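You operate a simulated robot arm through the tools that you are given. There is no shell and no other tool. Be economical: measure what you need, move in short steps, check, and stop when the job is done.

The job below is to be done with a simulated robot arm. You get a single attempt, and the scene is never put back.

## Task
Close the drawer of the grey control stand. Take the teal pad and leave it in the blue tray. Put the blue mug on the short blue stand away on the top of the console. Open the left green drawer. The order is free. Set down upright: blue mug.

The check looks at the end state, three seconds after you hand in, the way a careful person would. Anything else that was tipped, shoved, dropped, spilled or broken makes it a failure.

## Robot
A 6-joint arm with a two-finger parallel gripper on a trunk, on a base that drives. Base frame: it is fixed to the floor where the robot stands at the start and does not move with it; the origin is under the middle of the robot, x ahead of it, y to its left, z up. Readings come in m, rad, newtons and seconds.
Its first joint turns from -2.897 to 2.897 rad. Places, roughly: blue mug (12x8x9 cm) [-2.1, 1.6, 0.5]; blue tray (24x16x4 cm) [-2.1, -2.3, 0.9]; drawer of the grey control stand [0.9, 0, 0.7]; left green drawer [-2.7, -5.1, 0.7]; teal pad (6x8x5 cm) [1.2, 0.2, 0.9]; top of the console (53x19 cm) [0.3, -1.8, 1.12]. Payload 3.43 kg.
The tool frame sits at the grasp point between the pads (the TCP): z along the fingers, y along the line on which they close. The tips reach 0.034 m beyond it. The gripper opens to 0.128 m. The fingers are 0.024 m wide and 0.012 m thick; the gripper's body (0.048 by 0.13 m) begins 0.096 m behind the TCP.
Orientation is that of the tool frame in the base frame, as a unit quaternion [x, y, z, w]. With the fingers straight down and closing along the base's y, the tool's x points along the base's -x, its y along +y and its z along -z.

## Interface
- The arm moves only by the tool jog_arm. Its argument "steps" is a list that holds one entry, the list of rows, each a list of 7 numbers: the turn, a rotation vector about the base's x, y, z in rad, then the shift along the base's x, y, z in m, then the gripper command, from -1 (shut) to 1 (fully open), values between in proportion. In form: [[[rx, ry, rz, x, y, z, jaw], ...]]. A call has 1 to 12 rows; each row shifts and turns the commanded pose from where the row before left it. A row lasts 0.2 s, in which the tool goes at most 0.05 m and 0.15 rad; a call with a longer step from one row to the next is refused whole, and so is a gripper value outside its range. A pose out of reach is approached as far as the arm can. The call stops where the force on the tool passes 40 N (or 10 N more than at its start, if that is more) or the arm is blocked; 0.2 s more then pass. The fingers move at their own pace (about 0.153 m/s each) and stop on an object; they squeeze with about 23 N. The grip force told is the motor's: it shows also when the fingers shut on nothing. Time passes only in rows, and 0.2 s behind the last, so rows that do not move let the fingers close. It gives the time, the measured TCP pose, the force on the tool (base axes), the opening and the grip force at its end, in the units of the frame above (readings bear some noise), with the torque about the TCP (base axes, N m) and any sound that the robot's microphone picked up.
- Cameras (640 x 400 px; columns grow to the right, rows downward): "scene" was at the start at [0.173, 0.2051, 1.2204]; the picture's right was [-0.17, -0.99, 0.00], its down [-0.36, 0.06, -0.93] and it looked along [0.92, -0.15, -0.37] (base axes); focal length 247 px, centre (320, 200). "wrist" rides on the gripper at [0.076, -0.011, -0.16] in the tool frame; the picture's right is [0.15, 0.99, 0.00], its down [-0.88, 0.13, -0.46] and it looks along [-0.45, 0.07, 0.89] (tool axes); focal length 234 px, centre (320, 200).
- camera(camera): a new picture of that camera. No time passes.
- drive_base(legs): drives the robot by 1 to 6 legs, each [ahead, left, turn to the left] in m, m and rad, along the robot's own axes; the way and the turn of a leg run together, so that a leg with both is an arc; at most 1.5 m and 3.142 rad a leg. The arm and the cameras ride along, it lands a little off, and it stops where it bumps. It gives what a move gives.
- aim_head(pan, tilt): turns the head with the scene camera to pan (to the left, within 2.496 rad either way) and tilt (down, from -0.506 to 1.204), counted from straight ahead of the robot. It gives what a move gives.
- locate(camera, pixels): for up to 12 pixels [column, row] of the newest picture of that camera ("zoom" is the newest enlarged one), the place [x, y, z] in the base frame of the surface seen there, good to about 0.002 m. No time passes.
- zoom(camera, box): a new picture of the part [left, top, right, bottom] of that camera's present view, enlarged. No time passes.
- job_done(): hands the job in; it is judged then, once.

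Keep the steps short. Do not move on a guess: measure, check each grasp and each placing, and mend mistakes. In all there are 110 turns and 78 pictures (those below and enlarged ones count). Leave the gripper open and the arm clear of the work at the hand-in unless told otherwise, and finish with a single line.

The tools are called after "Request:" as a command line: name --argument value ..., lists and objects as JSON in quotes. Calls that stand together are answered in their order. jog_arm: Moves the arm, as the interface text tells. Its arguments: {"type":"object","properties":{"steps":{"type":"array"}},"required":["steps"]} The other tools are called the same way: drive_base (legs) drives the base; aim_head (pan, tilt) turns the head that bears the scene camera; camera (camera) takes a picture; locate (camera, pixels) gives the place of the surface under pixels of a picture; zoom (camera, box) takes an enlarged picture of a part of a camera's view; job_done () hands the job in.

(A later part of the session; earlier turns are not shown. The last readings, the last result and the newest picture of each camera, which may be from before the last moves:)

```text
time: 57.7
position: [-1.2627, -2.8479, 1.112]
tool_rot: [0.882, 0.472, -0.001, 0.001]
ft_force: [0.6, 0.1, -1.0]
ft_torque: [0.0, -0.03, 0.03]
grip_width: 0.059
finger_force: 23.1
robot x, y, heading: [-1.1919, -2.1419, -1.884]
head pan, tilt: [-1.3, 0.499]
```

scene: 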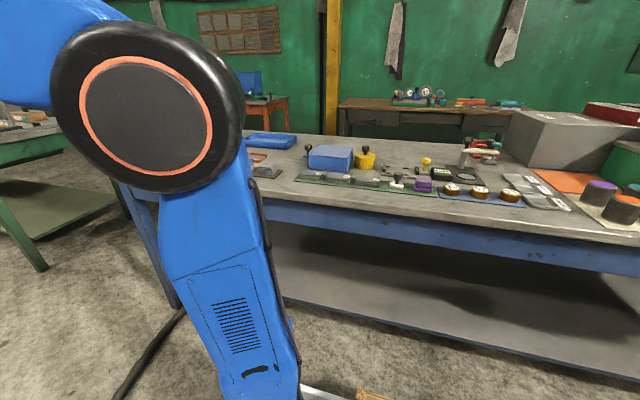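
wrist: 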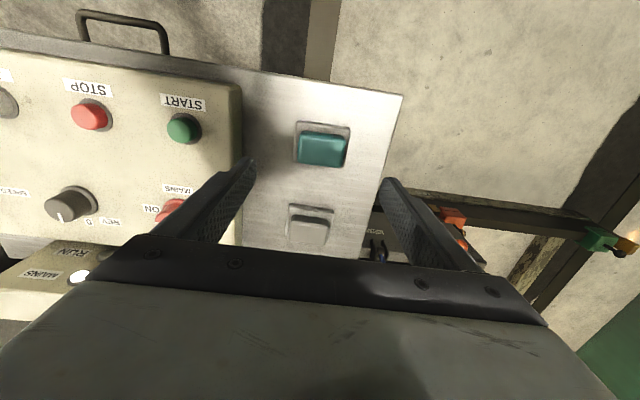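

I'm swinging the arm out over the bench towards the tray, turning the tool with it.

Request:
jog_arm --steps '[[[0, 0, -0.06, -0.048, 0.008, 0, -1], [0, 0, -0.06, -0.048, 0.008, 0, -1], [0, 0, -0.06, -0.048, 0.008, 0, -1], [0, 0, -0.06, -0.048, 0.008, 0, -1], [0, 0, -0.06, -0.048, 0.008, 0, -1], [0, 0, -0.06, -0.048, 0.008, 0, -1], [0, 0, -0.06, -0.048, 0.008, 0, -1], [0, 0, -0.06, -0.048, 0.008, 0, -1], [0, 0, -0.06, -0.048, 0.008, 0, -1], [0, 0, -0.06, -0.048, 0.008, 0, -1]]]'

Request:
jog_arm --steps '[[[0, 0, -0.06, -0.031, 0.037, 0, -1], [0, 0, -0.06, -0.031, 0.037, 0, -1], [0, 0, -0.06, -0.031, 0.037, 0, -1], [0, 0, -0.06, -0.031, 0.037, 0, -1], [0, 0, -0.06, -0.031, 0.037, 0, -1], [0, 0, -0.06, -0.031, 0.037, 0, -1], [0, 0, -0.06, -0.031, 0.037, 0, -1], [0, 0, -0.06, -0.031, 0.037, 0, -1], [0, 0, -0.06, -0.031, 0.037, 0, -1], [0, 0, -0.06, -0.031, 0.037, 0, -1], [0, 0, -0.06, -0.02, 0.037, 0, -1], [0, 0, 0, 0, 0.03, 0, -1]]]'

Request:
camera --camera "scene"

Request:
camera --camera "wrist"

```text
time: 59.9
position: [-1.7437, -2.7684, 1.1132]
tool_rot: [0.982, 0.19, -0.001, 0.0]
ft_force: [0.4, 0.7, 1.0]
ft_torque: [-0.03, 0.08, 0.0]
grip_width: 0.059
finger_force: 22.6
robot x, y, heading: [-1.1876, -2.1422, -1.89]
head pan, tilt: [-1.3, 0.499]
```

```text
time: 62.5
position: [-2.0591, -2.3291, 1.0885]
tool_rot: [0.99, -0.139, -0.004, 0.0]
ft_force: [-0.1, 0.4, -0.2]
ft_torque: [-0.03, 0.02, 0.0]
grip_width: 0.059
finger_force: 22.8
out of reach, approached as far as the arm can: row 10, 11
robot x, y, heading: [-1.1896, -2.141, -1.883]
head pan, tilt: [-1.3, 0.499]
```

```text
44 pictures are left
```

scene: 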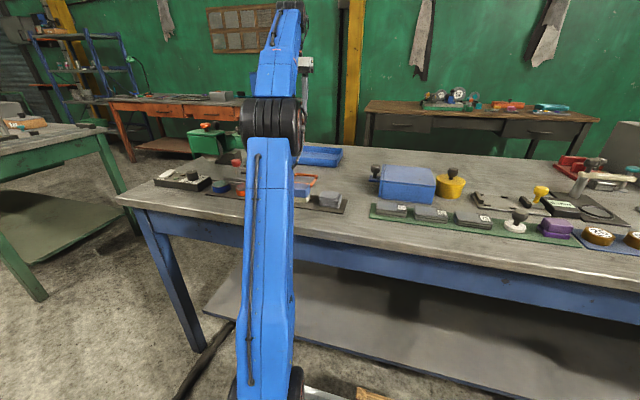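

```text
43 pictures are left
```

wrist: 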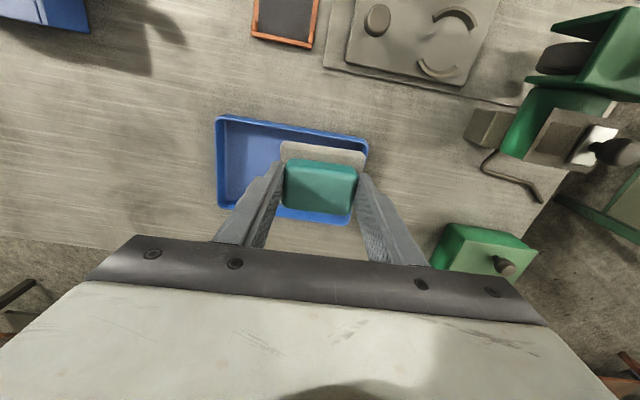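

The tray is visible below the gripper. I'm measuring its corners from the wrist.

Request:
locate --camera "wrist" --pixels '[[219, 120], [366, 141], [350, 220], [219, 203], [240, 160], [260, 145], [235, 190], [485, 248], [292, 123]]'

```text
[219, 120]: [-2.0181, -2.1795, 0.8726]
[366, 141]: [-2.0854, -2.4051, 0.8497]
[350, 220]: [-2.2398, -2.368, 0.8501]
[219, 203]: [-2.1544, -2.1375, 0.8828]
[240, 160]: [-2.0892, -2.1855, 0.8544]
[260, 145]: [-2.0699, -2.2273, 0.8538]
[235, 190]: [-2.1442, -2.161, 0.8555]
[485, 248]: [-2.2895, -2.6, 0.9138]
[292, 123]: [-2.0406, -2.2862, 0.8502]
```

Tray centre is about (-2.115,-2.27), floor z 0.8545. The pad's bottom hangs 0.055 below the TCP. I'll lower to z≈1.0 and centre over the tray first.

Request:
jog_arm --steps '[[[0, 0, 0, 0, 0, -0.05, -1], [0, 0, 0, 0, 0, -0.05, -1], [0, 0, 0, -0.018, 0.03, 0, -1], [0, 0, 0, -0.018, 0.03, 0, -1], [0, 0, 0, 0, 0, 0, -1]]]'

Request:
camera --camera "wrist"

```text
time: 63.7
position: [-2.0959, -2.2709, 0.9891]
tool_rot: [0.99, -0.138, 0.0, -0.001]
ft_force: [0.0, 0.2, -0.1]
ft_torque: [0.02, 0.01, 0.03]
grip_width: 0.0594
finger_force: 23.4
robot x, y, heading: [-1.19, -2.1405, -1.885]
head pan, tilt: [-1.3, 0.499]
```

```text
42 pictures are left
```

wrist: 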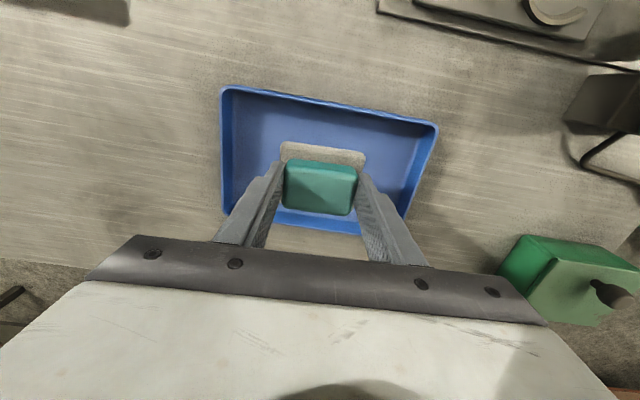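

The pad is over the tray. I'll shift 1.5 cm to the middle, lower to z 0.913, and ease down.

Request:
jog_arm --steps '[[[0, 0, 0, -0.016, 0, 0, -1], [0, 0, 0, 0, 0, -0.04, -1], [0, 0, 0, 0, 0, -0.03, -1], [0, 0, 0, 0, 0, -0.005, -1], [0, 0, 0, 0, 0, -0.004, -1], [0, 0, 0, 0, 0, 0, -1]]]'

Request:
camera --camera "wrist"

```text
time: 65.1
position: [-2.1108, -2.271, 0.9105]
tool_rot: [0.99, -0.139, -0.001, -0.001]
ft_force: [-0.1, -0.1, -1.1]
ft_torque: [0.02, -0.01, 0.0]
grip_width: 0.0594
finger_force: 22.9
robot x, y, heading: [-1.1915, -2.1405, -1.888]
head pan, tilt: [-1.3, 0.499]
```

```text
41 pictures are left
```

wrist: 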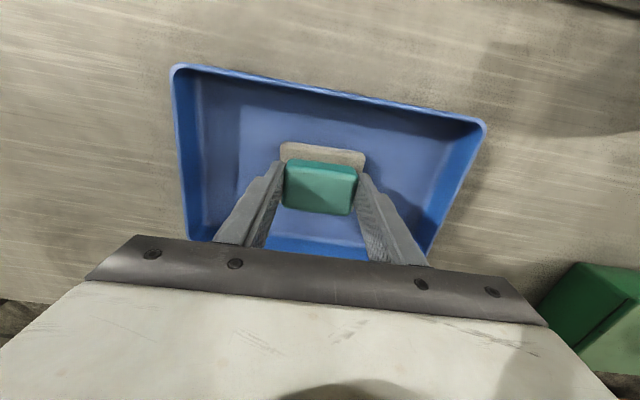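

Nicely inside the tray. I'll lower the last millimetres until it touches.

Request:
jog_arm --steps '[[[0, 0, 0, 0, 0, -0.003, -1], [0, 0, 0, 0, 0, -0.003, -1], [0, 0, 0, 0, 0, 0, -1]]]'

```text
time: 65.9
position: [-2.1119, -2.2712, 0.9049]
tool_rot: [0.99, -0.138, -0.002, 0.0]
ft_force: [-2.9, -0.3, 9.1]
ft_torque: [-0.09, 0.11, -0.03]
grip_width: 0.059
finger_force: 22.5
robot x, y, heading: [-1.1913, -2.1399, -1.88]
head pan, tilt: [-1.3, 0.499]
```

It touches (9 N up). I'll open the jaws part way, to about 8.5 cm, and go straight up.

Request:
jog_arm --steps '[[[0, 0, 0, 0, 0, 0.001, -0.05], [0, 0, 0, 0, 0, 0, 0.3], [0, 0, 0, 0, 0, 0, 0.3], [0, 0, 0, 0, 0, 0.02, 0.3], [0, 0, 0, 0, 0, 0.04, 0.3], [0, 0, 0, 0, 0, 0.05, 0.3], [0, 0, 0, 0.02, 0, 0.04, 0.3], [0, 0, 0, 0.04, 0, 0.02, 0.3], [0, 0, 0, 0.045, 0, 0.02, 0.3]]]'

Request:
camera --camera "wrist"

```text
time: 67.9
position: [-2.0091, -2.2704, 1.0949]
tool_rot: [0.99, -0.138, 0.0, -0.001]
ft_force: [-0.5, 0.0, -1.0]
ft_torque: [0.0, -0.12, 0.02]
grip_width: 0.0831
finger_force: 0.0
robot x, y, heading: [-1.1933, -2.1425, -1.887]
head pan, tilt: [-1.3, 0.499]
```

```text
40 pictures are left
```

wrist: 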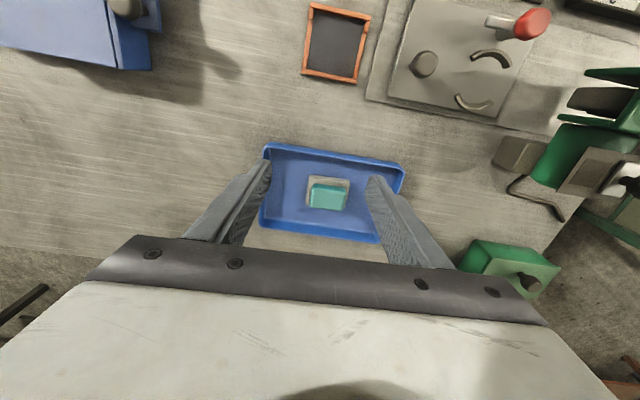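

The pad lies flat in the tray. Next is the green table with drawers, so I'll look ahead to it and at the hose.

Request:
aim_head --pan 0.0 --tilt 0.35

Request:
camera --camera "scene"

```text
time: 69.4
position: [-2.008, -2.2702, 1.0957]
tool_rot: [0.99, -0.139, -0.001, 0.0]
ft_force: [0.1, 0.3, 0.7]
ft_torque: [0.02, -0.01, -0.01]
grip_width: 0.0831
finger_force: 0.0
robot x, y, heading: [-1.1887, -2.142, -1.883]
head pan, tilt: [0.0, 0.351]
```

```text
39 pictures are left
```

scene: 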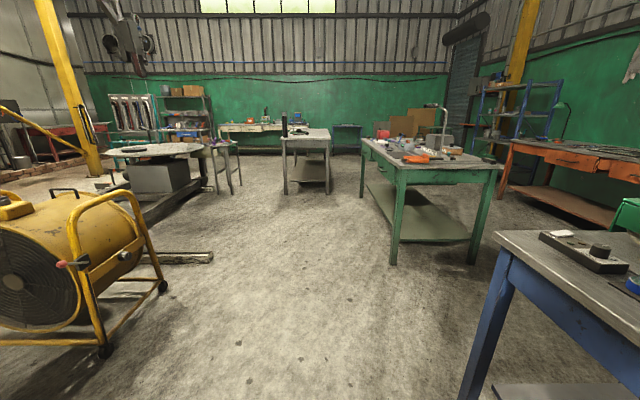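

Request:
zoom --camera "scene" --box '[330, 100, 530, 280]'

Request:
locate --camera "scene" --pixels '[[398, 172], [497, 164], [362, 142], [438, 144], [393, 262], [470, 262], [365, 200], [330, 180], [285, 140], [288, 192], [330, 350], [400, 330]]'

```text
2.22 times, centred on (430, 190) of scene
```

zoom: 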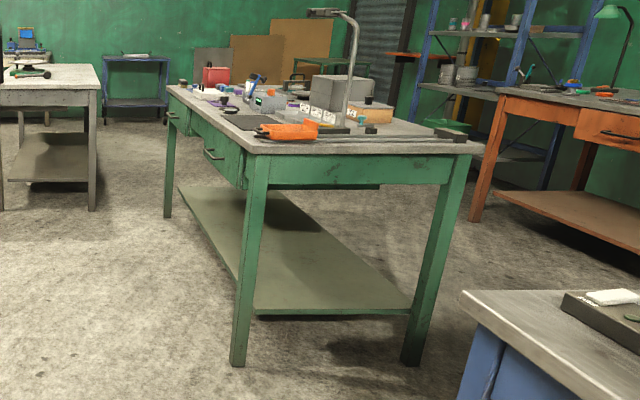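

```text
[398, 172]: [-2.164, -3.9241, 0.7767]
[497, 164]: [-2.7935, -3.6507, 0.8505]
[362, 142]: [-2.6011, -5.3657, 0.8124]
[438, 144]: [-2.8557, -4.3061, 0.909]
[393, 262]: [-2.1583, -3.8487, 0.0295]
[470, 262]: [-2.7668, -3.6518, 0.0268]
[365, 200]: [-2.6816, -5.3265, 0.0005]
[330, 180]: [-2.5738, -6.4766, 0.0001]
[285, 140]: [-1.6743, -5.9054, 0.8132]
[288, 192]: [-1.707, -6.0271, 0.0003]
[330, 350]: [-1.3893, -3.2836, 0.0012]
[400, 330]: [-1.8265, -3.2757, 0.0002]
```

The two green drawers are on the table's long front (edge from (-2.16,-3.92) to (-2.60,-5.37)). The left one is at the far end. I'll swing the arm back ahead of the robot.

Request:
jog_arm --steps '[[[0, 0, 0.06, 0.027, -0.038, 0, 0.3], [0, 0, 0.06, 0.027, -0.038, 0, 0.3], [0, 0, 0.06, 0.027, -0.038, 0, 0.3], [0, 0, 0.06, 0.027, -0.038, 0, 0.3], [0, 0, 0.06, 0.027, -0.038, 0, 0.3], [0, 0, 0.06, 0.027, -0.038, 0, 0.3], [0, 0, 0.06, 0.027, -0.038, 0, 0.3], [0, 0, 0.06, 0.027, -0.038, 0, 0.3], [0, 0, 0.06, 0.027, -0.038, 0, 0.3], [0, 0, 0.06, 0.027, -0.038, 0, 0.3], [0, 0, 0.06, 0.027, -0.038, 0, 0.3]]]'

Request:
jog_arm --steps '[[[0, 0, 0.07, 0.04, -0.01, 0, 0.3], [0, 0, 0.07, 0.04, -0.01, 0, 0.3], [0, 0, 0.07, 0.04, -0.01, 0, 0.3], [0, 0, 0.07, 0.04, -0.01, 0, 0.3], [0, 0, 0.07, 0.04, -0.01, 0, 0.3], [0, 0, 0.07, 0.04, -0.01, 0, 0.3], [0, 0, 0.07, 0.04, -0.01, 0, 0.3], [0, 0, 0.07, 0.04, -0.01, 0, 0.3]]]'

Request:
drive_base --legs '[[0.15, 0.25, 0], [0.6, 0, 0]]'

```text
time: 71.8
position: [-1.7082, -2.6897, 1.0956]
tool_rot: [0.982, 0.19, 0.0, -0.001]
ft_force: [0.0, -0.4, -0.4]
ft_torque: [0.0, -0.05, 0.02]
grip_width: 0.0833
finger_force: 0.0
robot x, y, heading: [-1.1887, -2.1438, -1.889]
head pan, tilt: [0.0, 0.351]
```

```text
time: 73.6
position: [-1.3886, -2.7702, 1.0949]
tool_rot: [0.891, 0.454, -0.001, 0.0]
ft_force: [-0.5, -0.2, -0.3]
ft_torque: [0.01, 0.04, -0.05]
grip_width: 0.0833
finger_force: 0.1
robot x, y, heading: [-1.1936, -2.1413, -1.887]
head pan, tilt: [0.0, 0.351]
```

```text
time: 78.6
position: [-1.3829, -3.556, 1.0962]
tool_rot: [0.891, 0.455, -0.001, 0.0]
ft_force: [0.3, -0.8, -0.1]
ft_torque: [-0.02, -0.01, -0.03]
grip_width: 0.0833
finger_force: 0.0
robot x, y, heading: [-1.1846, -2.9303, -1.887]
head pan, tilt: [0.0, 0.351]
```

No bump at the hose. I'll drive on, straight with a slight bias right to keep clear of the fan, and then look at the drawers.

Request:
drive_base --legs '[[1.2, 0.0, 0], [0.85, 0.2, 0]]'

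Request:
aim_head --pan -1.45 --tilt 0.5

Request:
camera --camera "scene"

```text
time: 88.9
position: [-1.8093, -5.5792, 1.096]
tool_rot: [0.888, 0.46, -0.001, 0.0]
ft_force: [-0.8, -0.2, -0.8]
ft_torque: [0.05, 0.03, -0.01]
grip_width: 0.0833
finger_force: 0.1
robot x, y, heading: [-1.6207, -4.9466, -1.874]
head pan, tilt: [0.0, 0.351]
```

```text
time: 90.5
position: [-1.8095, -5.5796, 1.0963]
tool_rot: [0.888, 0.46, 0.0, 0.001]
ft_force: [-0.6, -0.1, -0.5]
ft_torque: [0.01, 0.0, 0.05]
grip_width: 0.0832
finger_force: 0.0
robot x, y, heading: [-1.6137, -4.9533, -1.874]
head pan, tilt: [-1.45, 0.499]
```

```text
37 pictures are left
```

scene: 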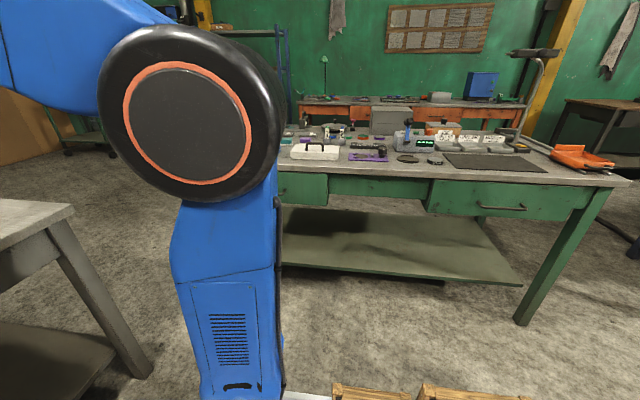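

Request:
locate --camera "scene" --pixels '[[300, 188], [326, 190], [430, 195], [505, 207], [355, 178], [570, 195], [70, 210], [145, 370], [600, 180], [370, 190], [315, 170], [290, 205]]'

Request:
drive_base --legs '[[0, 0, -1.56]]'

Request:
aim_head --pan 0.35 --tilt 0.55

Request:
camera --camera "scene"

```text
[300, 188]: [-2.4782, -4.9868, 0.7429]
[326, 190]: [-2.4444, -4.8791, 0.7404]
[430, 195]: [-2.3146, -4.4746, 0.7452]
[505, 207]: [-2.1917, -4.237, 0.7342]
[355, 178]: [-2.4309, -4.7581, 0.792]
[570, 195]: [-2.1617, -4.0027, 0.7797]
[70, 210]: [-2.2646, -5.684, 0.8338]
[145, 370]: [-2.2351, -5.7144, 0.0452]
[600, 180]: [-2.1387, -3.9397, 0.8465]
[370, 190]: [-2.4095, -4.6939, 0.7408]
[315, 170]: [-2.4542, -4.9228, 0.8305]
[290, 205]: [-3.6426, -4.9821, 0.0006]
```

```text
time: 94.7
position: [-2.2486, -4.7571, 1.0955]
tool_rot: [0.953, -0.304, -0.001, -0.001]
ft_force: [-0.4, 0.4, -0.4]
ft_torque: [0.02, 0.03, -0.01]
grip_width: 0.0833
finger_force: 0.0
robot x, y, heading: [-1.6205, -4.9473, 2.836]
head pan, tilt: [-1.45, 0.499]
```

```text
time: 96.5
position: [-2.2473, -4.7575, 1.0959]
tool_rot: [0.953, -0.303, 0.0, 0.0]
ft_force: [-0.1, 0.4, 0.2]
ft_torque: [-0.04, 0.0, 0.0]
grip_width: 0.0832
finger_force: 0.0
robot x, y, heading: [-1.6186, -4.9481, 2.839]
head pan, tilt: [0.351, 0.55]
```

```text
36 pictures are left
```

scene: 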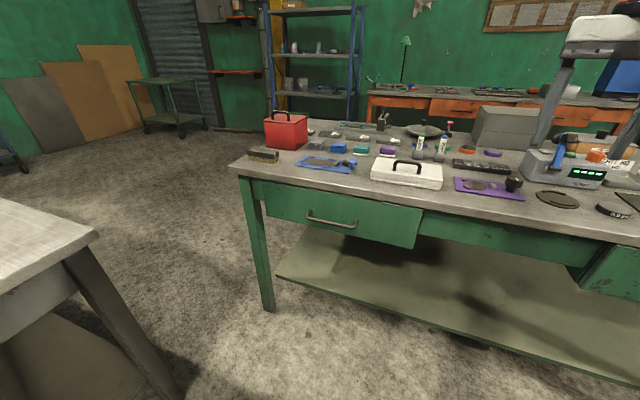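

Now the left green drawer and its handle (332,218) are clear. I'm zooming in and measuring.

Request:
zoom --camera "scene" --box '[250, 160, 442, 280]'

Request:
locate --camera "zoom" --pixels '[[200, 183], [250, 195], [300, 207], [350, 218], [250, 196], [60, 110], [60, 160], [530, 200], [530, 280], [200, 92], [200, 110], [250, 215]]'

```text
3.33 times, centred on (346, 220) of scene
```

zoom: 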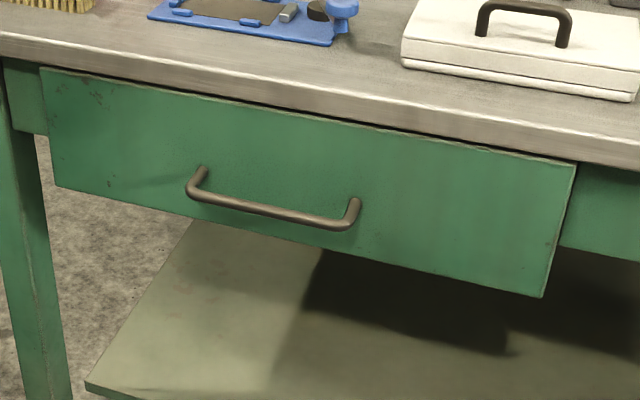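

```text
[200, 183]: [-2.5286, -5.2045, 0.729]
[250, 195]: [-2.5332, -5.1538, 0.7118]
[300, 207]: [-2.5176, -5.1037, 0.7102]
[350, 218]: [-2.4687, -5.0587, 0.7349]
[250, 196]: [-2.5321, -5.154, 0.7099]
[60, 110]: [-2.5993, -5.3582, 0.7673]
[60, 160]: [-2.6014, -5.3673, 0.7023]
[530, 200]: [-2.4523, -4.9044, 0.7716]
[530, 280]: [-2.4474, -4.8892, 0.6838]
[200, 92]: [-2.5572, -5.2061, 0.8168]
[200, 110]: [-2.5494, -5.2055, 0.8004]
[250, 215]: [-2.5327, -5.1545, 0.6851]
```

The handle bar centre is about (-2.49,-5.13,0.733), 3 cm proud of the face, and the drawer opens along (0.951,-0.308). The table top is flush above it, so I'll grip with the fingers horizontal and closing vertically. First I shift the base 0.2 m left and 0.1 m back, then turn the tool.

Request:
drive_base --legs '[[-0.12, 0.22, 0]]'

Request:
jog_arm --steps '[[[0, 0, -0.141, 0, 0, 0, 0.0], [0, 0, -0.141, 0, 0, 0, 0.0], [0, 0, -0.141, 0, 0, 0, 0.0], [0, 0, -0.141, 0, 0, 0, 0.0], [0, 0, -0.141, 0, 0, 0, 0.0], [0, 0, -0.141, 0, 0, 0, 0.0], [0, 0, -0.141, 0, 0, 0, 0.0], [0, 0, -0.141, 0, 0, 0, 0.0], [0, 0, -0.14, 0, 0, 0, 0.0]]]'

```text
time: 98.3
position: [-2.1979, -5.0026, 1.0955]
tool_rot: [0.953, -0.303, -0.001, 0.0]
ft_force: [1.0, -0.2, 0.2]
ft_torque: [-0.04, 0.04, 0.01]
grip_width: 0.0833
finger_force: 0.2
robot x, y, heading: [-1.5693, -5.1971, 2.838]
head pan, tilt: [0.351, 0.55]
```

```text
time: 100.3
position: [-2.1988, -5.0029, 1.0949]
tool_rot: [-0.588, 0.809, 0.0, 0.001]
ft_force: [0.3, -0.3, 0.2]
ft_torque: [0.0, 0.0, 0.0]
grip_width: 0.0639
finger_force: 0.0
robot x, y, heading: [-1.5714, -5.1964, 2.84]
head pan, tilt: [0.351, 0.55]
```

The tool's closing direction now points at the drawer face. I'll pitch the fingers to horizontal while moving to 6 cm before the handle at z 0.733.

Request:
jog_arm --steps '[[[0.044, 0.136, 0, -0.0181, -0.0147, -0.033, 0], [0.044, 0.136, 0, -0.0181, -0.0147, -0.033, 0], [0.044, 0.136, 0, -0.0181, -0.0147, -0.033, 0], [0.044, 0.136, 0, -0.0181, -0.0147, -0.033, 0], [0.044, 0.136, 0, -0.0181, -0.0147, -0.033, 0], [0.044, 0.136, 0, -0.0181, -0.0147, -0.033, 0], [0.044, 0.136, 0, -0.0181, -0.0147, -0.033, 0], [0.044, 0.136, 0, -0.0181, -0.0147, -0.033, 0], [0.044, 0.136, 0, -0.0181, -0.0147, -0.033, 0], [0.044, 0.136, 0, -0.0181, -0.0147, -0.033, 0], [0.044, 0.136, 0, -0.0181, -0.0147, -0.032, 0], [0, 0, 0, 0, 0, 0, 0]]]'

Request:
aim_head --pan 0.3 --tilt 0.6

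Request:
camera --camera "scene"

Request:
camera --camera "wrist"

```text
time: 103.0
position: [-2.344, -5.0698, 0.9303]
tool_rot: [-0.515, 0.671, 0.431, -0.314]
ft_force: [-0.4, -0.1, 1.3]
ft_torque: [-0.02, 0.02, 0.03]
grip_width: 0.0643
finger_force: 0.1
out of reach, approached as far as the arm can: row 7, 8, 9, 10, 11
robot x, y, heading: [-1.5706, -5.196, 2.836]
head pan, tilt: [0.351, 0.55]
```

```text
time: 103.6
position: [-2.3436, -5.0707, 0.9295]
tool_rot: [-0.516, 0.671, 0.431, -0.314]
ft_force: [0.8, 0.1, 0.1]
ft_torque: [0.0, 0.02, 0.03]
grip_width: 0.0641
finger_force: 0.1
robot x, y, heading: [-1.5697, -5.1936, 2.837]
head pan, tilt: [0.3, 0.6]
```

```text
34 pictures are left
```

scene: 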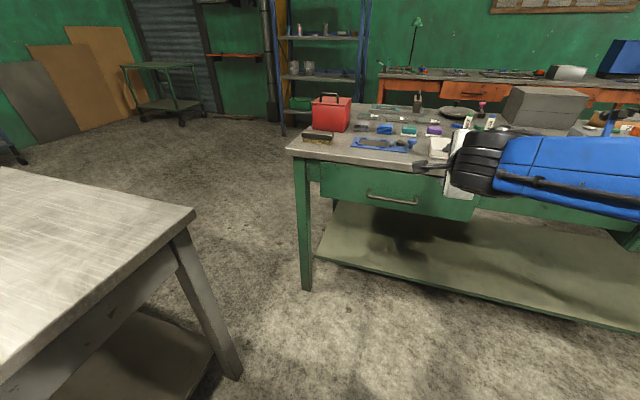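

```text
33 pictures are left
```

wrist: 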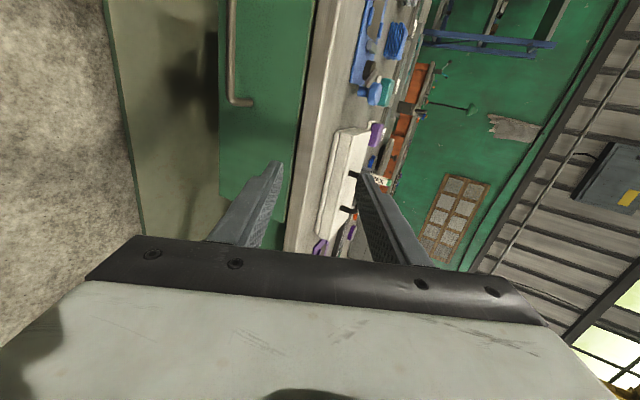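

Fully horizontal is too close for the arm: it stopped at 64° pitch. That tilt still works for gripping, and with the base 0.17 m further back it should reach well. I'll drive back.

Request:
drive_base --legs '[[-0.17, 0, 0]]'

Request:
jog_arm --steps '[[[0.0088, 0.0272, 0, -0.0332, -0.0053, -0.0253, -0.5], [0.0088, 0.0272, 0, -0.0332, -0.0053, -0.0253, -0.5], [0.0088, 0.0272, 0, -0.0332, -0.0053, -0.0253, -0.5], [0.0088, 0.0272, 0, -0.0332, -0.0053, -0.0253, -0.5], [0.0088, 0.0272, 0, -0.0332, -0.0053, -0.0253, -0.5], [0.0088, 0.0272, 0, -0.0332, -0.0053, -0.0253, -0.5], [0.0088, 0.0272, 0, -0.0332, -0.0053, -0.0253, -0.5], [0, 0, 0, 0, 0, 0, -0.5]]]'

Request:
camera --camera "scene"

Request:
camera --camera "wrist"

```text
time: 105.0
position: [-2.1824, -5.1198, 0.9297]
tool_rot: [-0.515, 0.671, 0.431, -0.314]
ft_force: [0.3, -0.5, 0.2]
ft_torque: [-0.01, -0.01, -0.02]
grip_width: 0.0641
finger_force: 0.0
robot x, y, heading: [-1.4098, -5.2468, 2.835]
head pan, tilt: [0.3, 0.6]
```

```text
time: 106.8
position: [-2.414, -5.0872, 1.0251]
tool_rot: [-0.495, 0.632, 0.484, -0.348]
ft_force: [0.6, -1.1, 0.6]
ft_torque: [0.0, 0.0, 0.0]
grip_width: 0.0319
finger_force: 0.1
out of reach, approached as far as the arm can: row 1, 2, 3, 4, 5, 6, 7
robot x, y, heading: [-1.4037, -5.2473, 2.841]
head pan, tilt: [0.3, 0.6]
```

```text
32 pictures are left
```

scene: 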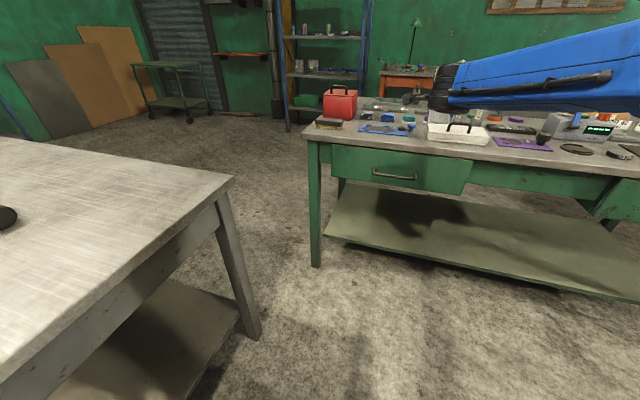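

```text
31 pictures are left
```

wrist: 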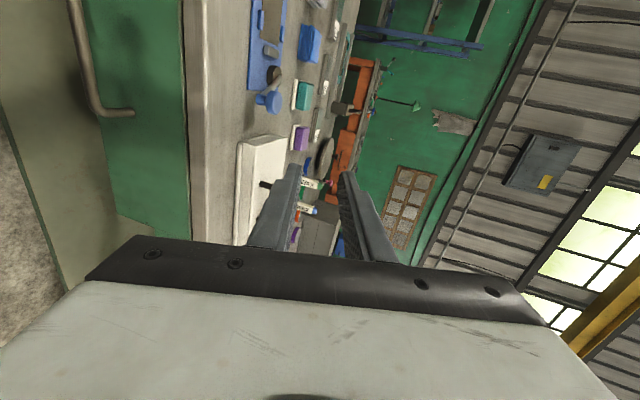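

With a flat tool the arm can't get that low, so I'll use about 45° instead. That still clears the table edge and lets the fingers straddle the bar. I'll pitch back and lower to 7 cm before the bar along the tool axis.

Request:
jog_arm --steps '[[[-0.0245, -0.0756, 0, -0.0035, -0.0109, -0.038, -0.5], [-0.0245, -0.0756, 0, -0.0035, -0.0109, -0.038, -0.5], [-0.0245, -0.0756, 0, -0.0035, -0.0109, -0.038, -0.5], [-0.0245, -0.0756, 0, -0.0035, -0.0109, -0.038, -0.5], [-0.0245, -0.0756, 0, -0.0035, -0.0109, -0.038, -0.5], [-0.0245, -0.0756, 0, -0.0035, -0.0109, -0.038, -0.5], [0, 0, 0, 0, 0, 0, -0.5]]]'

Request:
camera --camera "wrist"

Request:
zoom --camera "scene" --box '[290, 60, 530, 210]'

```text
time: 108.4
position: [-2.4356, -5.1509, 0.8079]
tool_rot: [-0.554, 0.724, 0.33, -0.244]
ft_force: [0.4, 1.5, 0.1]
ft_torque: [0.02, 0.04, -0.02]
grip_width: 0.0321
finger_force: 0.0
out of reach, approached as far as the arm can: row 1
robot x, y, heading: [-1.4048, -5.2459, 2.837]
head pan, tilt: [0.3, 0.6]
```

```text
30 pictures are left
```

wrist: 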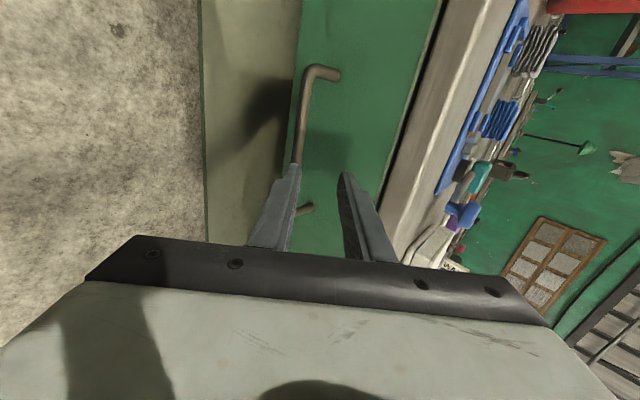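

```text
2.67 times, centred on (410, 135) of scene
```

zoom: 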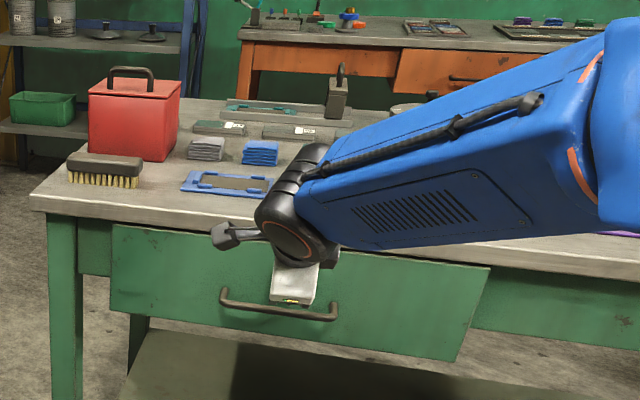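

It reaches now. I'm measuring the bar from the wrist camera.

Request:
locate --camera "wrist" --pixels '[[305, 95], [302, 120], [299, 150], [330, 73], [306, 208], [340, 100], [330, 160], [270, 230]]'

Request:
zoom --camera "wrist" --box '[230, 50, 390, 250]'

```text
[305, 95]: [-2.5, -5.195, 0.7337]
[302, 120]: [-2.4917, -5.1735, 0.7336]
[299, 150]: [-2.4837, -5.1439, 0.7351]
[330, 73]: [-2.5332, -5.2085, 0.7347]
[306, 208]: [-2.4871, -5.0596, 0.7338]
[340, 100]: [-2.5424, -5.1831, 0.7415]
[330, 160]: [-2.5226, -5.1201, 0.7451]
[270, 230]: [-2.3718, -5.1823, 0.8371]
```

```text
2.00 times, centred on (310, 150) of wrist
```

zoom: 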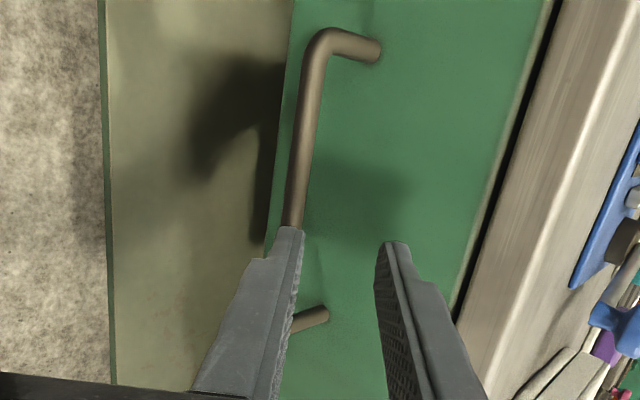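

The bar centre is about 2.5 cm off the tool axis, toward the lower finger. I'll shift onto the axis, advance 7 cm, and close.

Request:
jog_arm --steps '[[[0, 0, 0, 0.0158, -0.0051, -0.0187, -0.55], [0, 0, 0, 0, 0, 0, -0.55], [0, 0, 0, -0.0171, 0.0055, -0.0159, -0.55], [0, 0, 0, -0.0171, 0.0055, -0.0159, -0.55], [0, 0, 0, -0.0171, 0.0055, -0.0159, -0.55], [0, 0, 0, 0, 0, 0, -0.55]]]'

Request:
zoom --camera "wrist" --box '[230, 50, 390, 250]'

```text
time: 109.8
position: [-2.4719, -5.1397, 0.7416]
tool_rot: [-0.553, 0.725, 0.331, -0.244]
ft_force: [-0.1, 0.2, -0.7]
ft_torque: [0.0, 0.01, 0.01]
grip_width: 0.0287
finger_force: 0.1
robot x, y, heading: [-1.4085, -5.244, 2.842]
head pan, tilt: [0.3, 0.6]
```

```text
2.00 times, centred on (310, 150) of wrist
```

zoom: 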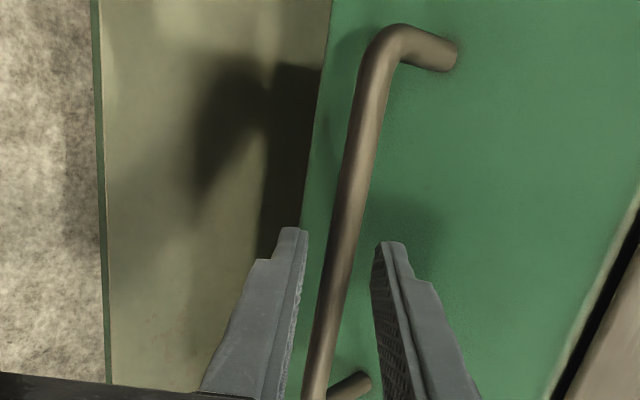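

The bar lies between the fingers. I'll close on it, then pull gently with the arm by a few centimetres.

Request:
jog_arm --steps '[[[0, 0, 0, 0, 0, 0, -1], [0, 0, 0, 0, 0, 0, -1], [0, 0, 0, 0, 0, 0, -1], [0, 0, 0, 0.0143, -0.0046, 0, -1], [0, 0, 0, 0.019, -0.0062, 0, -1], [0, 0, 0, 0.019, -0.0062, 0, -1]]]'

Request:
zoom --camera "scene" --box '[290, 60, 530, 210]'

```text
time: 111.2
position: [-2.4185, -5.1558, 0.7404]
tool_rot: [-0.553, 0.725, 0.33, -0.244]
ft_force: [0.6, -4.6, -16.0]
ft_torque: [-0.97, 0.08, -0.54]
grip_width: 0.0123
finger_force: 45.4
robot x, y, heading: [-1.4108, -5.2476, 2.834]
head pan, tilt: [0.3, 0.6]
```

```text
2.67 times, centred on (410, 135) of scene
```

zoom: 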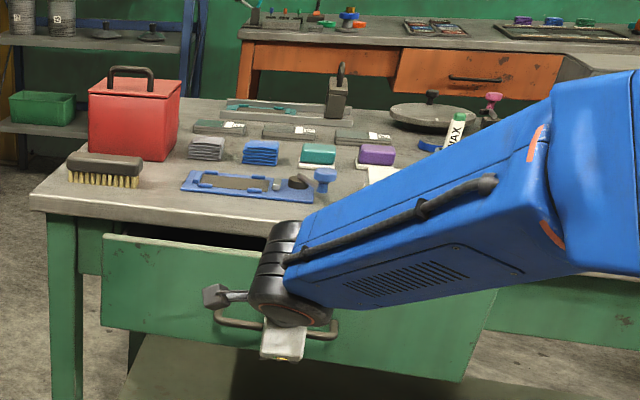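

The drawer is coming (about 5 cm). I'll pull on by driving the base straight back 0.2 m.

Request:
drive_base --legs '[[-0.1, 0, 0], [-0.1, 0, 0]]'

Request:
zoom --camera "scene" --box '[290, 60, 530, 210]'

```text
time: 113.1
position: [-2.2281, -5.218, 0.741]
tool_rot: [-0.554, 0.724, 0.33, -0.244]
ft_force: [-10.9, -28.7, -21.7]
ft_torque: [-1.38, 0.2, -0.09]
grip_width: 0.0122
finger_force: 44.6
robot x, y, heading: [-1.2174, -5.3072, 2.842]
head pan, tilt: [0.3, 0.6]
```

```text
2.67 times, centred on (410, 135) of scene
```

zoom: 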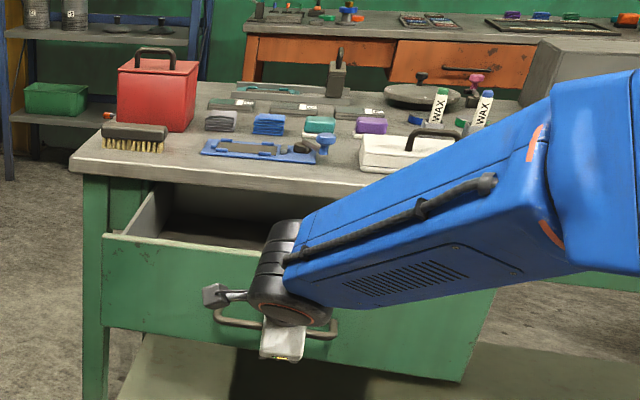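

The drawer is open by about 0.25 m. I'll release and back off along the tool axis.

Request:
jog_arm --steps '[[[0, 0, 0, 0, 0, 0, -0.55], [0, 0, 0, 0, 0, 0, -0.55], [0, 0, 0, 0.0171, -0.0055, 0.0159, -0.55], [0, 0, 0, 0.0171, -0.0055, 0.0159, -0.55], [0, 0, 0, 0.0171, -0.0055, 0.0159, -0.55], [0, 0, 0, 0.0171, -0.0055, 0.0159, -0.55], [0, 0, 0, 0.01, -0.003, 0.04, 0], [0, 0, 0, 0, 0, 0.05, 0], [0, 0, 0, 0, 0, 0.05, 0], [0, 0, 0, 0, 0, 0.05, 0]]]'

Request:
zoom --camera "scene" --box '[250, 60, 570, 260]'

Request:
locate --camera "zoom" --pixels '[[110, 190], [110, 215], [300, 245], [150, 175]]'

```text
time: 115.3
position: [-2.1503, -5.2431, 0.9947]
tool_rot: [-0.553, 0.725, 0.329, -0.245]
ft_force: [0.3, -0.1, -0.6]
ft_torque: [-0.02, 0.01, 0.0]
grip_width: 0.0639
finger_force: 0.0
robot x, y, heading: [-1.2157, -5.302, 2.836]
head pan, tilt: [0.3, 0.6]
```

```text
2.00 times, centred on (410, 160) of scene
```

zoom: 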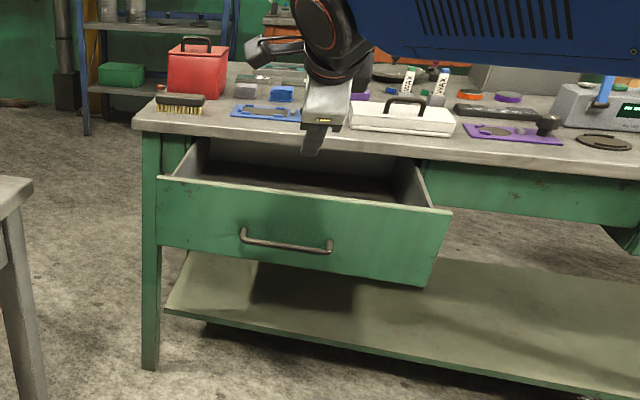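

```text
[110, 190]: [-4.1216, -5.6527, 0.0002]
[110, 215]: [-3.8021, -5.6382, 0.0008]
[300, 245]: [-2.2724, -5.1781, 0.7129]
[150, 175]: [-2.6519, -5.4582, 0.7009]
```

The drawer stands open 0.255 m and nothing else moved. Now for the mug: I'll bring the tool back to pointing down and draw the arm in, then turn toward the aisle.

Request:
jog_arm --steps '[[[-0.0434, -0.1341, 0, 0.03, -0.01, 0.015, 0], [-0.0434, -0.1341, 0, 0.03, -0.01, 0.015, 0], [-0.0434, -0.1341, 0, 0.03, -0.01, 0.015, 0], [-0.0434, -0.1341, 0, 0.03, -0.01, 0.015, 0], [-0.0434, -0.1341, 0, 0.03, -0.01, 0.015, 0], [-0.0434, -0.1341, 0, 0.03, -0.01, 0.015, 0], [0, 0, 0.14, 0, 0, 0, 0], [0, 0, 0.14, 0, 0, 0, 0], [0, 0, 0.14, 0, 0, 0, 0], [0, 0, 0.14, 0, 0, 0, 0], [0, 0, 0.14, 0, 0, 0, 0]]]'

Request:
jog_arm --steps '[[[0, 0, 0.14, 0, 0, 0, 1], [0, 0, 0.14, 0, 0, 0, 1], [0, 0, 0.14, 0, 0, 0, 1], [0, 0, 0.14, 0, 0, 0, 1], [0, 0, 0.14, 0, 0, 0, 1], [0, 0, 0.14, 0, 0, 0, 1]]]'

Request:
drive_base --legs '[[0, 0, -1.578], [0.6, 0.45, 0], [1.2, 0.15, 0]]'

```text
time: 117.7
position: [-1.9695, -5.3029, 1.0851]
tool_rot: [0.84, -0.542, 0.01, 0.007]
ft_force: [-0.7, 0.7, -0.7]
ft_torque: [0.01, 0.04, 0.02]
grip_width: 0.064
finger_force: 0.1
robot x, y, heading: [-1.218, -5.3034, 2.838]
head pan, tilt: [0.3, 0.6]
```

```text
time: 119.1
position: [-1.97, -5.3023, 1.0845]
tool_rot: [0.988, -0.153, 0.011, 0.003]
ft_force: [0.2, 0.6, 0.0]
ft_torque: [-0.02, -0.03, 0.01]
grip_width: 0.1281
finger_force: 0.0
robot x, y, heading: [-1.2177, -5.3082, 2.836]
head pan, tilt: [0.3, 0.6]
```

```text
time: 132.8
position: [-1.2187, -2.6558, 1.0853]
tool_rot: [-0.584, 0.812, -0.006, -0.011]
ft_force: [0.1, -0.9, 0.2]
ft_torque: [0.01, -0.01, -0.02]
grip_width: 0.1283
finger_force: 0.1
robot x, y, heading: [-1.2361, -3.4105, 1.251]
head pan, tilt: [0.3, 0.6]
```

I'm driving on north along the bench lane.

Request:
drive_base --legs '[[1.2, 0.12, 0], [1.2, 0.03, 0], [1.1, 0, 0]]'

Request:
aim_head --pan 1.1 --tilt 0.45

Request:
camera --camera "scene"

```text
time: 149.9
position: [-0.2451, 0.7293, 1.0855]
tool_rot: [-0.582, 0.813, -0.006, -0.011]
ft_force: [-0.2, 0.2, -0.1]
ft_torque: [-0.02, 0.02, 0.01]
grip_width: 0.128
finger_force: 0.0
robot x, y, heading: [-0.2635, -0.0207, 1.251]
head pan, tilt: [0.3, 0.6]
```

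```text
time: 151.0
position: [-0.2461, 0.7301, 1.0863]
tool_rot: [-0.582, 0.813, -0.005, -0.01]
ft_force: [0.5, -0.8, -0.1]
ft_torque: [-0.01, 0.03, 0.01]
grip_width: 0.1281
finger_force: 0.0
robot x, y, heading: [-0.2617, -0.0246, 1.244]
head pan, tilt: [1.1, 0.45]
```

```text
23 pictures are left
```

scene: 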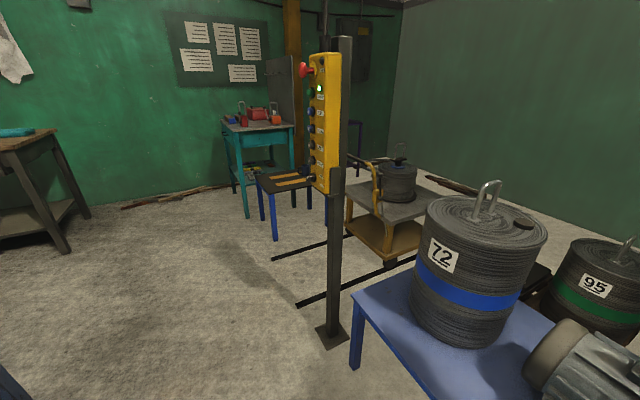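

Request:
locate --camera "scene" --pixels '[[490, 184], [470, 225], [272, 259], [298, 305], [335, 338], [275, 238], [262, 220], [300, 178], [248, 216], [355, 365], [65, 250], [385, 258]]'

```text
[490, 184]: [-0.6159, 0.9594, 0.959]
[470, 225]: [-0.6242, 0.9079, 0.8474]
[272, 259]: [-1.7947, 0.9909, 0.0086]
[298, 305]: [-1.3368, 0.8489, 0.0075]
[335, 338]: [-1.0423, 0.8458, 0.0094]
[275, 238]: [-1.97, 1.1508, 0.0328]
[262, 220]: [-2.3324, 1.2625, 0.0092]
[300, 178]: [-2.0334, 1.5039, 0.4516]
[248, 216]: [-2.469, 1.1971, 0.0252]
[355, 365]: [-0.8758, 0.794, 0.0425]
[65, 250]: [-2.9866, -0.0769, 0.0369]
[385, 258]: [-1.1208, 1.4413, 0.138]
```

The lane to the mug is measured: stand front legs are at (-1.97,1.15) and (-2.33,1.26), and a bar end lies at (-1.80,0.99). I'll back off a little, turn left, and drive through between bench and post to about (-2.15,0.66).

Request:
drive_base --legs '[[-0.15, 0, 0], [0, 0, 1.6], [1.3, 0, 0], [0.7, -0.25, 0]]'

Request:
aim_head --pan -1.5 --tilt 0.7

Request:
camera --camera "scene"

```text
time: 166.0
position: [-2.9066, 0.6566, 1.0847]
tool_rot: [0.989, -0.15, 0.012, 0.003]
ft_force: [0.1, -0.5, -0.3]
ft_torque: [-0.03, 0.0, -0.02]
grip_width: 0.1279
finger_force: 0.0
robot x, y, heading: [-2.1502, 0.6542, 2.843]
head pan, tilt: [1.1, 0.45]
```

```text
time: 168.4
position: [-2.9083, 0.6565, 1.0855]
tool_rot: [0.989, -0.15, 0.012, 0.003]
ft_force: [-0.1, -0.3, 0.3]
ft_torque: [-0.01, -0.02, -0.05]
grip_width: 0.1279
finger_force: 0.0
robot x, y, heading: [-2.1548, 0.6585, 2.846]
head pan, tilt: [-1.499, 0.7]
```

```text
22 pictures are left
```

scene: 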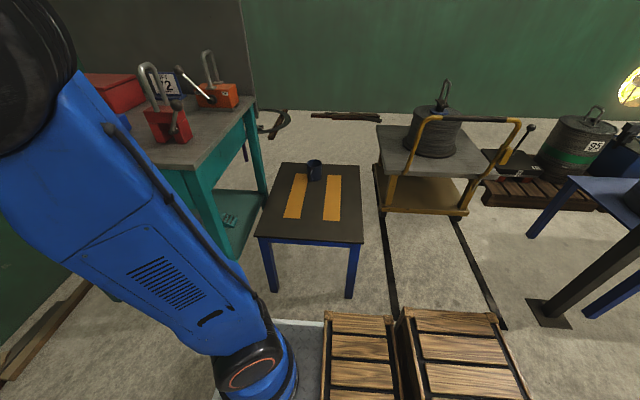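

Request:
zoom --camera "scene" --box '[266, 140, 362, 200]'

Request:
locate --camera "zoom" --pixels '[[285, 145], [325, 130], [370, 145], [325, 162], [285, 190], [320, 260], [370, 190], [280, 260], [325, 145], [300, 230], [345, 230]]'

Request:
locate --camera "scene" --pixels '[[258, 236], [362, 241], [358, 168], [280, 165], [245, 105], [222, 98], [200, 150], [210, 55]]'

```text
6.67 times, centred on (314, 170) of scene
```

zoom: 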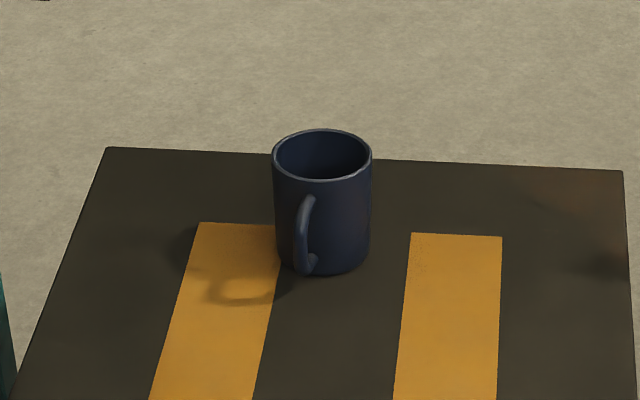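

```text
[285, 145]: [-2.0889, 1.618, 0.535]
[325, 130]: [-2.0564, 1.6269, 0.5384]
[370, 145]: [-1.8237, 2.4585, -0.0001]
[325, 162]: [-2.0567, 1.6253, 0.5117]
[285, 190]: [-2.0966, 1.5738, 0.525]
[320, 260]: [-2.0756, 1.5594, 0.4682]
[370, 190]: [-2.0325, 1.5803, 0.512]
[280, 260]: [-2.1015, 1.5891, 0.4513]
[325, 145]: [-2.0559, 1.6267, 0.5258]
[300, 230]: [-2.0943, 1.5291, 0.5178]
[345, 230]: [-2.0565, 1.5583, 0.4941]
```

```text
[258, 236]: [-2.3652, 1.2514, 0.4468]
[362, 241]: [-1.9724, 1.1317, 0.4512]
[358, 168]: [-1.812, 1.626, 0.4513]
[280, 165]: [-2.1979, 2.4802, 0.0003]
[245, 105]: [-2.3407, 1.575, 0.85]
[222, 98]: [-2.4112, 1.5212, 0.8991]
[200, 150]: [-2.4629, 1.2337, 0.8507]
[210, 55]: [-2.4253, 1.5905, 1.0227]
```

Mug centre is about (-2.063,1.594), rim z 0.54, handle pointing at (-0.43,-0.90). The teal table beside it carries things up to z≈1.02. I'll raise the arm to z 1.2 and swing it right in an arc, turning the tool so it closes across the handle direction.

Request:
jog_arm --steps '[[[0, 0, -0.0715, 0.01, 0.015, 0.042, 1], [0, 0, -0.0715, 0.01, 0.015, 0.042, 1], [0, 0, -0.0715, 0.01, 0.015, 0.042, 1], [0, 0, -0.0715, 0.027, 0.0405, 0, 1], [0, 0, -0.0715, 0.027, 0.0405, 0, 1], [0, 0, -0.0715, 0.027, 0.0405, 0, 1], [0, 0, -0.0715, 0.027, 0.0405, 0, 1], [0, 0, -0.0715, 0.027, 0.0405, 0, 1], [0, 0, -0.0715, 0.027, 0.0405, 0, 1], [0, 0, -0.0715, 0.027, 0.0405, 0, 1], [0, 0, -0.0715, 0.027, 0.0405, 0, 1], [0, 0, -0.0715, 0.027, 0.0405, 0, 1]]]'

Request:
jog_arm --steps '[[[0, 0, -0.0715, 0.027, 0.0405, 0, 1], [0, 0, -0.0715, 0.027, 0.0405, 0, 1], [0, 0, -0.0715, 0.027, 0.0405, 0, 1], [0, 0, -0.0715, 0.047, 0.012, 0, 1], [0, 0, -0.0715, 0.047, 0.012, 0, 1], [0, 0, -0.0715, 0.047, 0.012, 0, 1], [0, 0, -0.0715, 0.047, 0.012, 0, 1], [0, 0, -0.0715, 0.047, 0.012, 0, 1], [0, 0, -0.0715, 0.047, 0.012, 0, 1], [0, 0, -0.0715, 0.047, 0.012, 0, 1], [0, 0, -0.0715, 0.047, 0.012, 0, 1], [0, 0, -0.0715, 0.047, 0.012, 0, 1]]]'

```text
time: 171.0
position: [-2.6296, 1.0657, 1.1593]
tool_rot: [0.837, -0.547, 0.008, 0.007]
ft_force: [0.2, 0.4, 0.8]
ft_torque: [-0.04, 0.03, 0.02]
grip_width: 0.128
finger_force: 0.1
out of reach, approached as far as the arm can: row 2, 3, 8, 11
robot x, y, heading: [-2.1531, 0.6582, 2.849]
head pan, tilt: [-1.499, 0.7]
```

```text
time: 173.6
position: [-2.1264, 1.293, 1.1469]
tool_rot: [-0.533, 0.846, -0.004, -0.009]
ft_force: [-1.1, -0.5, -0.2]
ft_torque: [0.08, -0.08, -0.01]
grip_width: 0.1278
finger_force: 0.1
out of reach, approached as far as the arm can: row 11, 12
robot x, y, heading: [-2.1513, 0.6552, 2.845]
head pan, tilt: [-1.499, 0.7]
```

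There is a ceiling near z 1.15 with the tool straight down, and placing on the 1.12 m console will need about 1.16–1.19. I'll test here in free air whether tilting the tool outward by 0.4 rad gets me there.

Request:
jog_arm --steps '[[[0, 0, 0, 0.012, 0.035, 0.0, 1], [0, 0, 0, 0.012, 0.035, 0.0, 1], [0, 0, 0, 0.006, 0.015, 0.0, 1], [0.12, -0.057, 0, 0, 0, 0.02, 1], [0.12, -0.057, 0, 0, 0, 0.02, 1], [0.12, -0.057, 0, 0, 0, 0.02, 1], [0, 0, 0, 0, 0, 0, 1]]]'

```text
time: 175.2
position: [-2.1008, 1.3713, 1.1816]
tool_rot: [-0.524, 0.831, 0.1, 0.157]
ft_force: [-0.3, 0.1, 0.2]
ft_torque: [0.02, 0.02, -0.01]
grip_width: 0.1279
finger_force: 0.1
out of reach, approached as far as the arm can: row 1, 2, 3
robot x, y, heading: [-2.1512, 0.6597, 2.843]
head pan, tilt: [-1.499, 0.7]
```

Tilted by 0.375 rad, the arm reaches z 1.18 easily, so I'll grasp the mug at that tilt and carry it that way. Now I lower and approach above the mug.

Request:
jog_arm --steps '[[[0, 0, 0, 0.0025, 0.012, -0.047, 1], [0, 0, 0, 0.0025, 0.012, -0.047, 1], [0, 0, 0, 0.0025, 0.012, -0.047, 1], [0, 0, 0, 0.0025, 0.012, -0.047, 1], [0, 0, 0, 0.0025, 0.012, -0.047, 1], [0, 0, 0, 0.0025, 0.012, -0.047, 1], [0, 0, 0, 0.0025, 0.012, -0.047, 1], [0, 0, 0, 0.0025, 0.012, -0.047, 1], [0, 0, 0, 0.006, 0.042, -0.02, 1], [0, 0, 0, 0.006, 0.042, -0.02, 1], [0, 0, 0, 0.006, 0.043, -0.02, 1], [0, 0, 0, 0, 0, 0, 1]]]'

Request:
camera --camera "wrist"

```text
time: 177.8
position: [-2.064, 1.5932, 0.7455]
tool_rot: [-0.524, 0.831, 0.1, 0.156]
ft_force: [0.7, -0.2, -0.1]
ft_torque: [0.02, -0.03, -0.03]
grip_width: 0.1283
finger_force: 0.1
robot x, y, heading: [-2.1573, 0.6566, 2.843]
head pan, tilt: [-1.499, 0.7]
```

```text
20 pictures are left
```

wrist: 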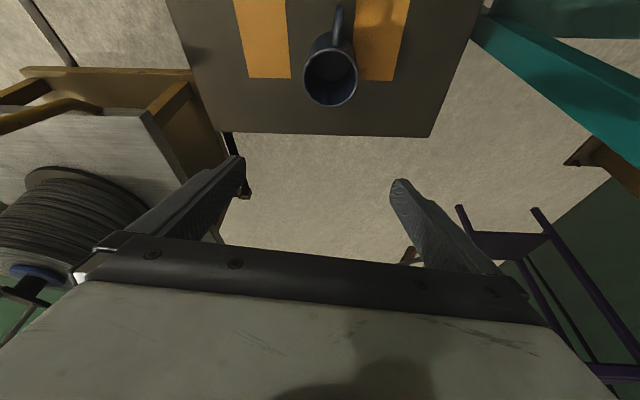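

The handle lines up with the jaws' middle plane. I'm measuring the rim from here.

Request:
locate --camera "wrist" --pixels '[[306, 77], [356, 77], [331, 104], [331, 53], [330, 80], [340, 20]]'

```text
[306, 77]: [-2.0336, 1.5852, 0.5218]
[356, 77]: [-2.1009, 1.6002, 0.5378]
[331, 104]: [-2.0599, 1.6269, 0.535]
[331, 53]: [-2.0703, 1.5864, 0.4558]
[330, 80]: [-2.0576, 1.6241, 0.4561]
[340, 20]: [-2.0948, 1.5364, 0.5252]
```

Centre is (-2.066,1.594), under the TCP. I'll descend to z 0.497.

Request:
jog_arm --steps '[[[0, 0, 0, -0.002, 0.001, -0.045, 1], [0, 0, 0, 0, 0, -0.045, 1], [0, 0, 0, 0, 0, -0.045, 1], [0, 0, 0, 0, 0, -0.045, 1], [0, 0, 0, 0, 0, -0.04, 1], [0, 0, 0, 0, 0, -0.028, 1], [0, 0, 0, 0, 0, 0, 1]]]'

Request:
camera --camera "wrist"

```text
time: 179.4
position: [-2.0636, 1.5951, 0.4956]
tool_rot: [-0.524, 0.831, 0.1, 0.156]
ft_force: [-1.0, -0.1, -0.6]
ft_torque: [-0.02, -0.02, 0.03]
grip_width: 0.1278
finger_force: 0.0
robot x, y, heading: [-2.1532, 0.6588, 2.845]
head pan, tilt: [-1.499, 0.7]
```

```text
19 pictures are left
```

wrist: 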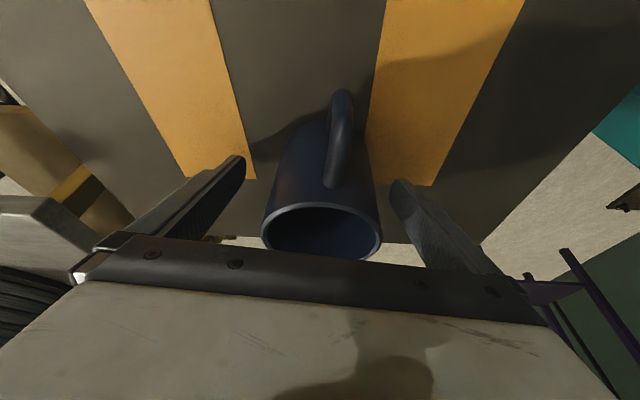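

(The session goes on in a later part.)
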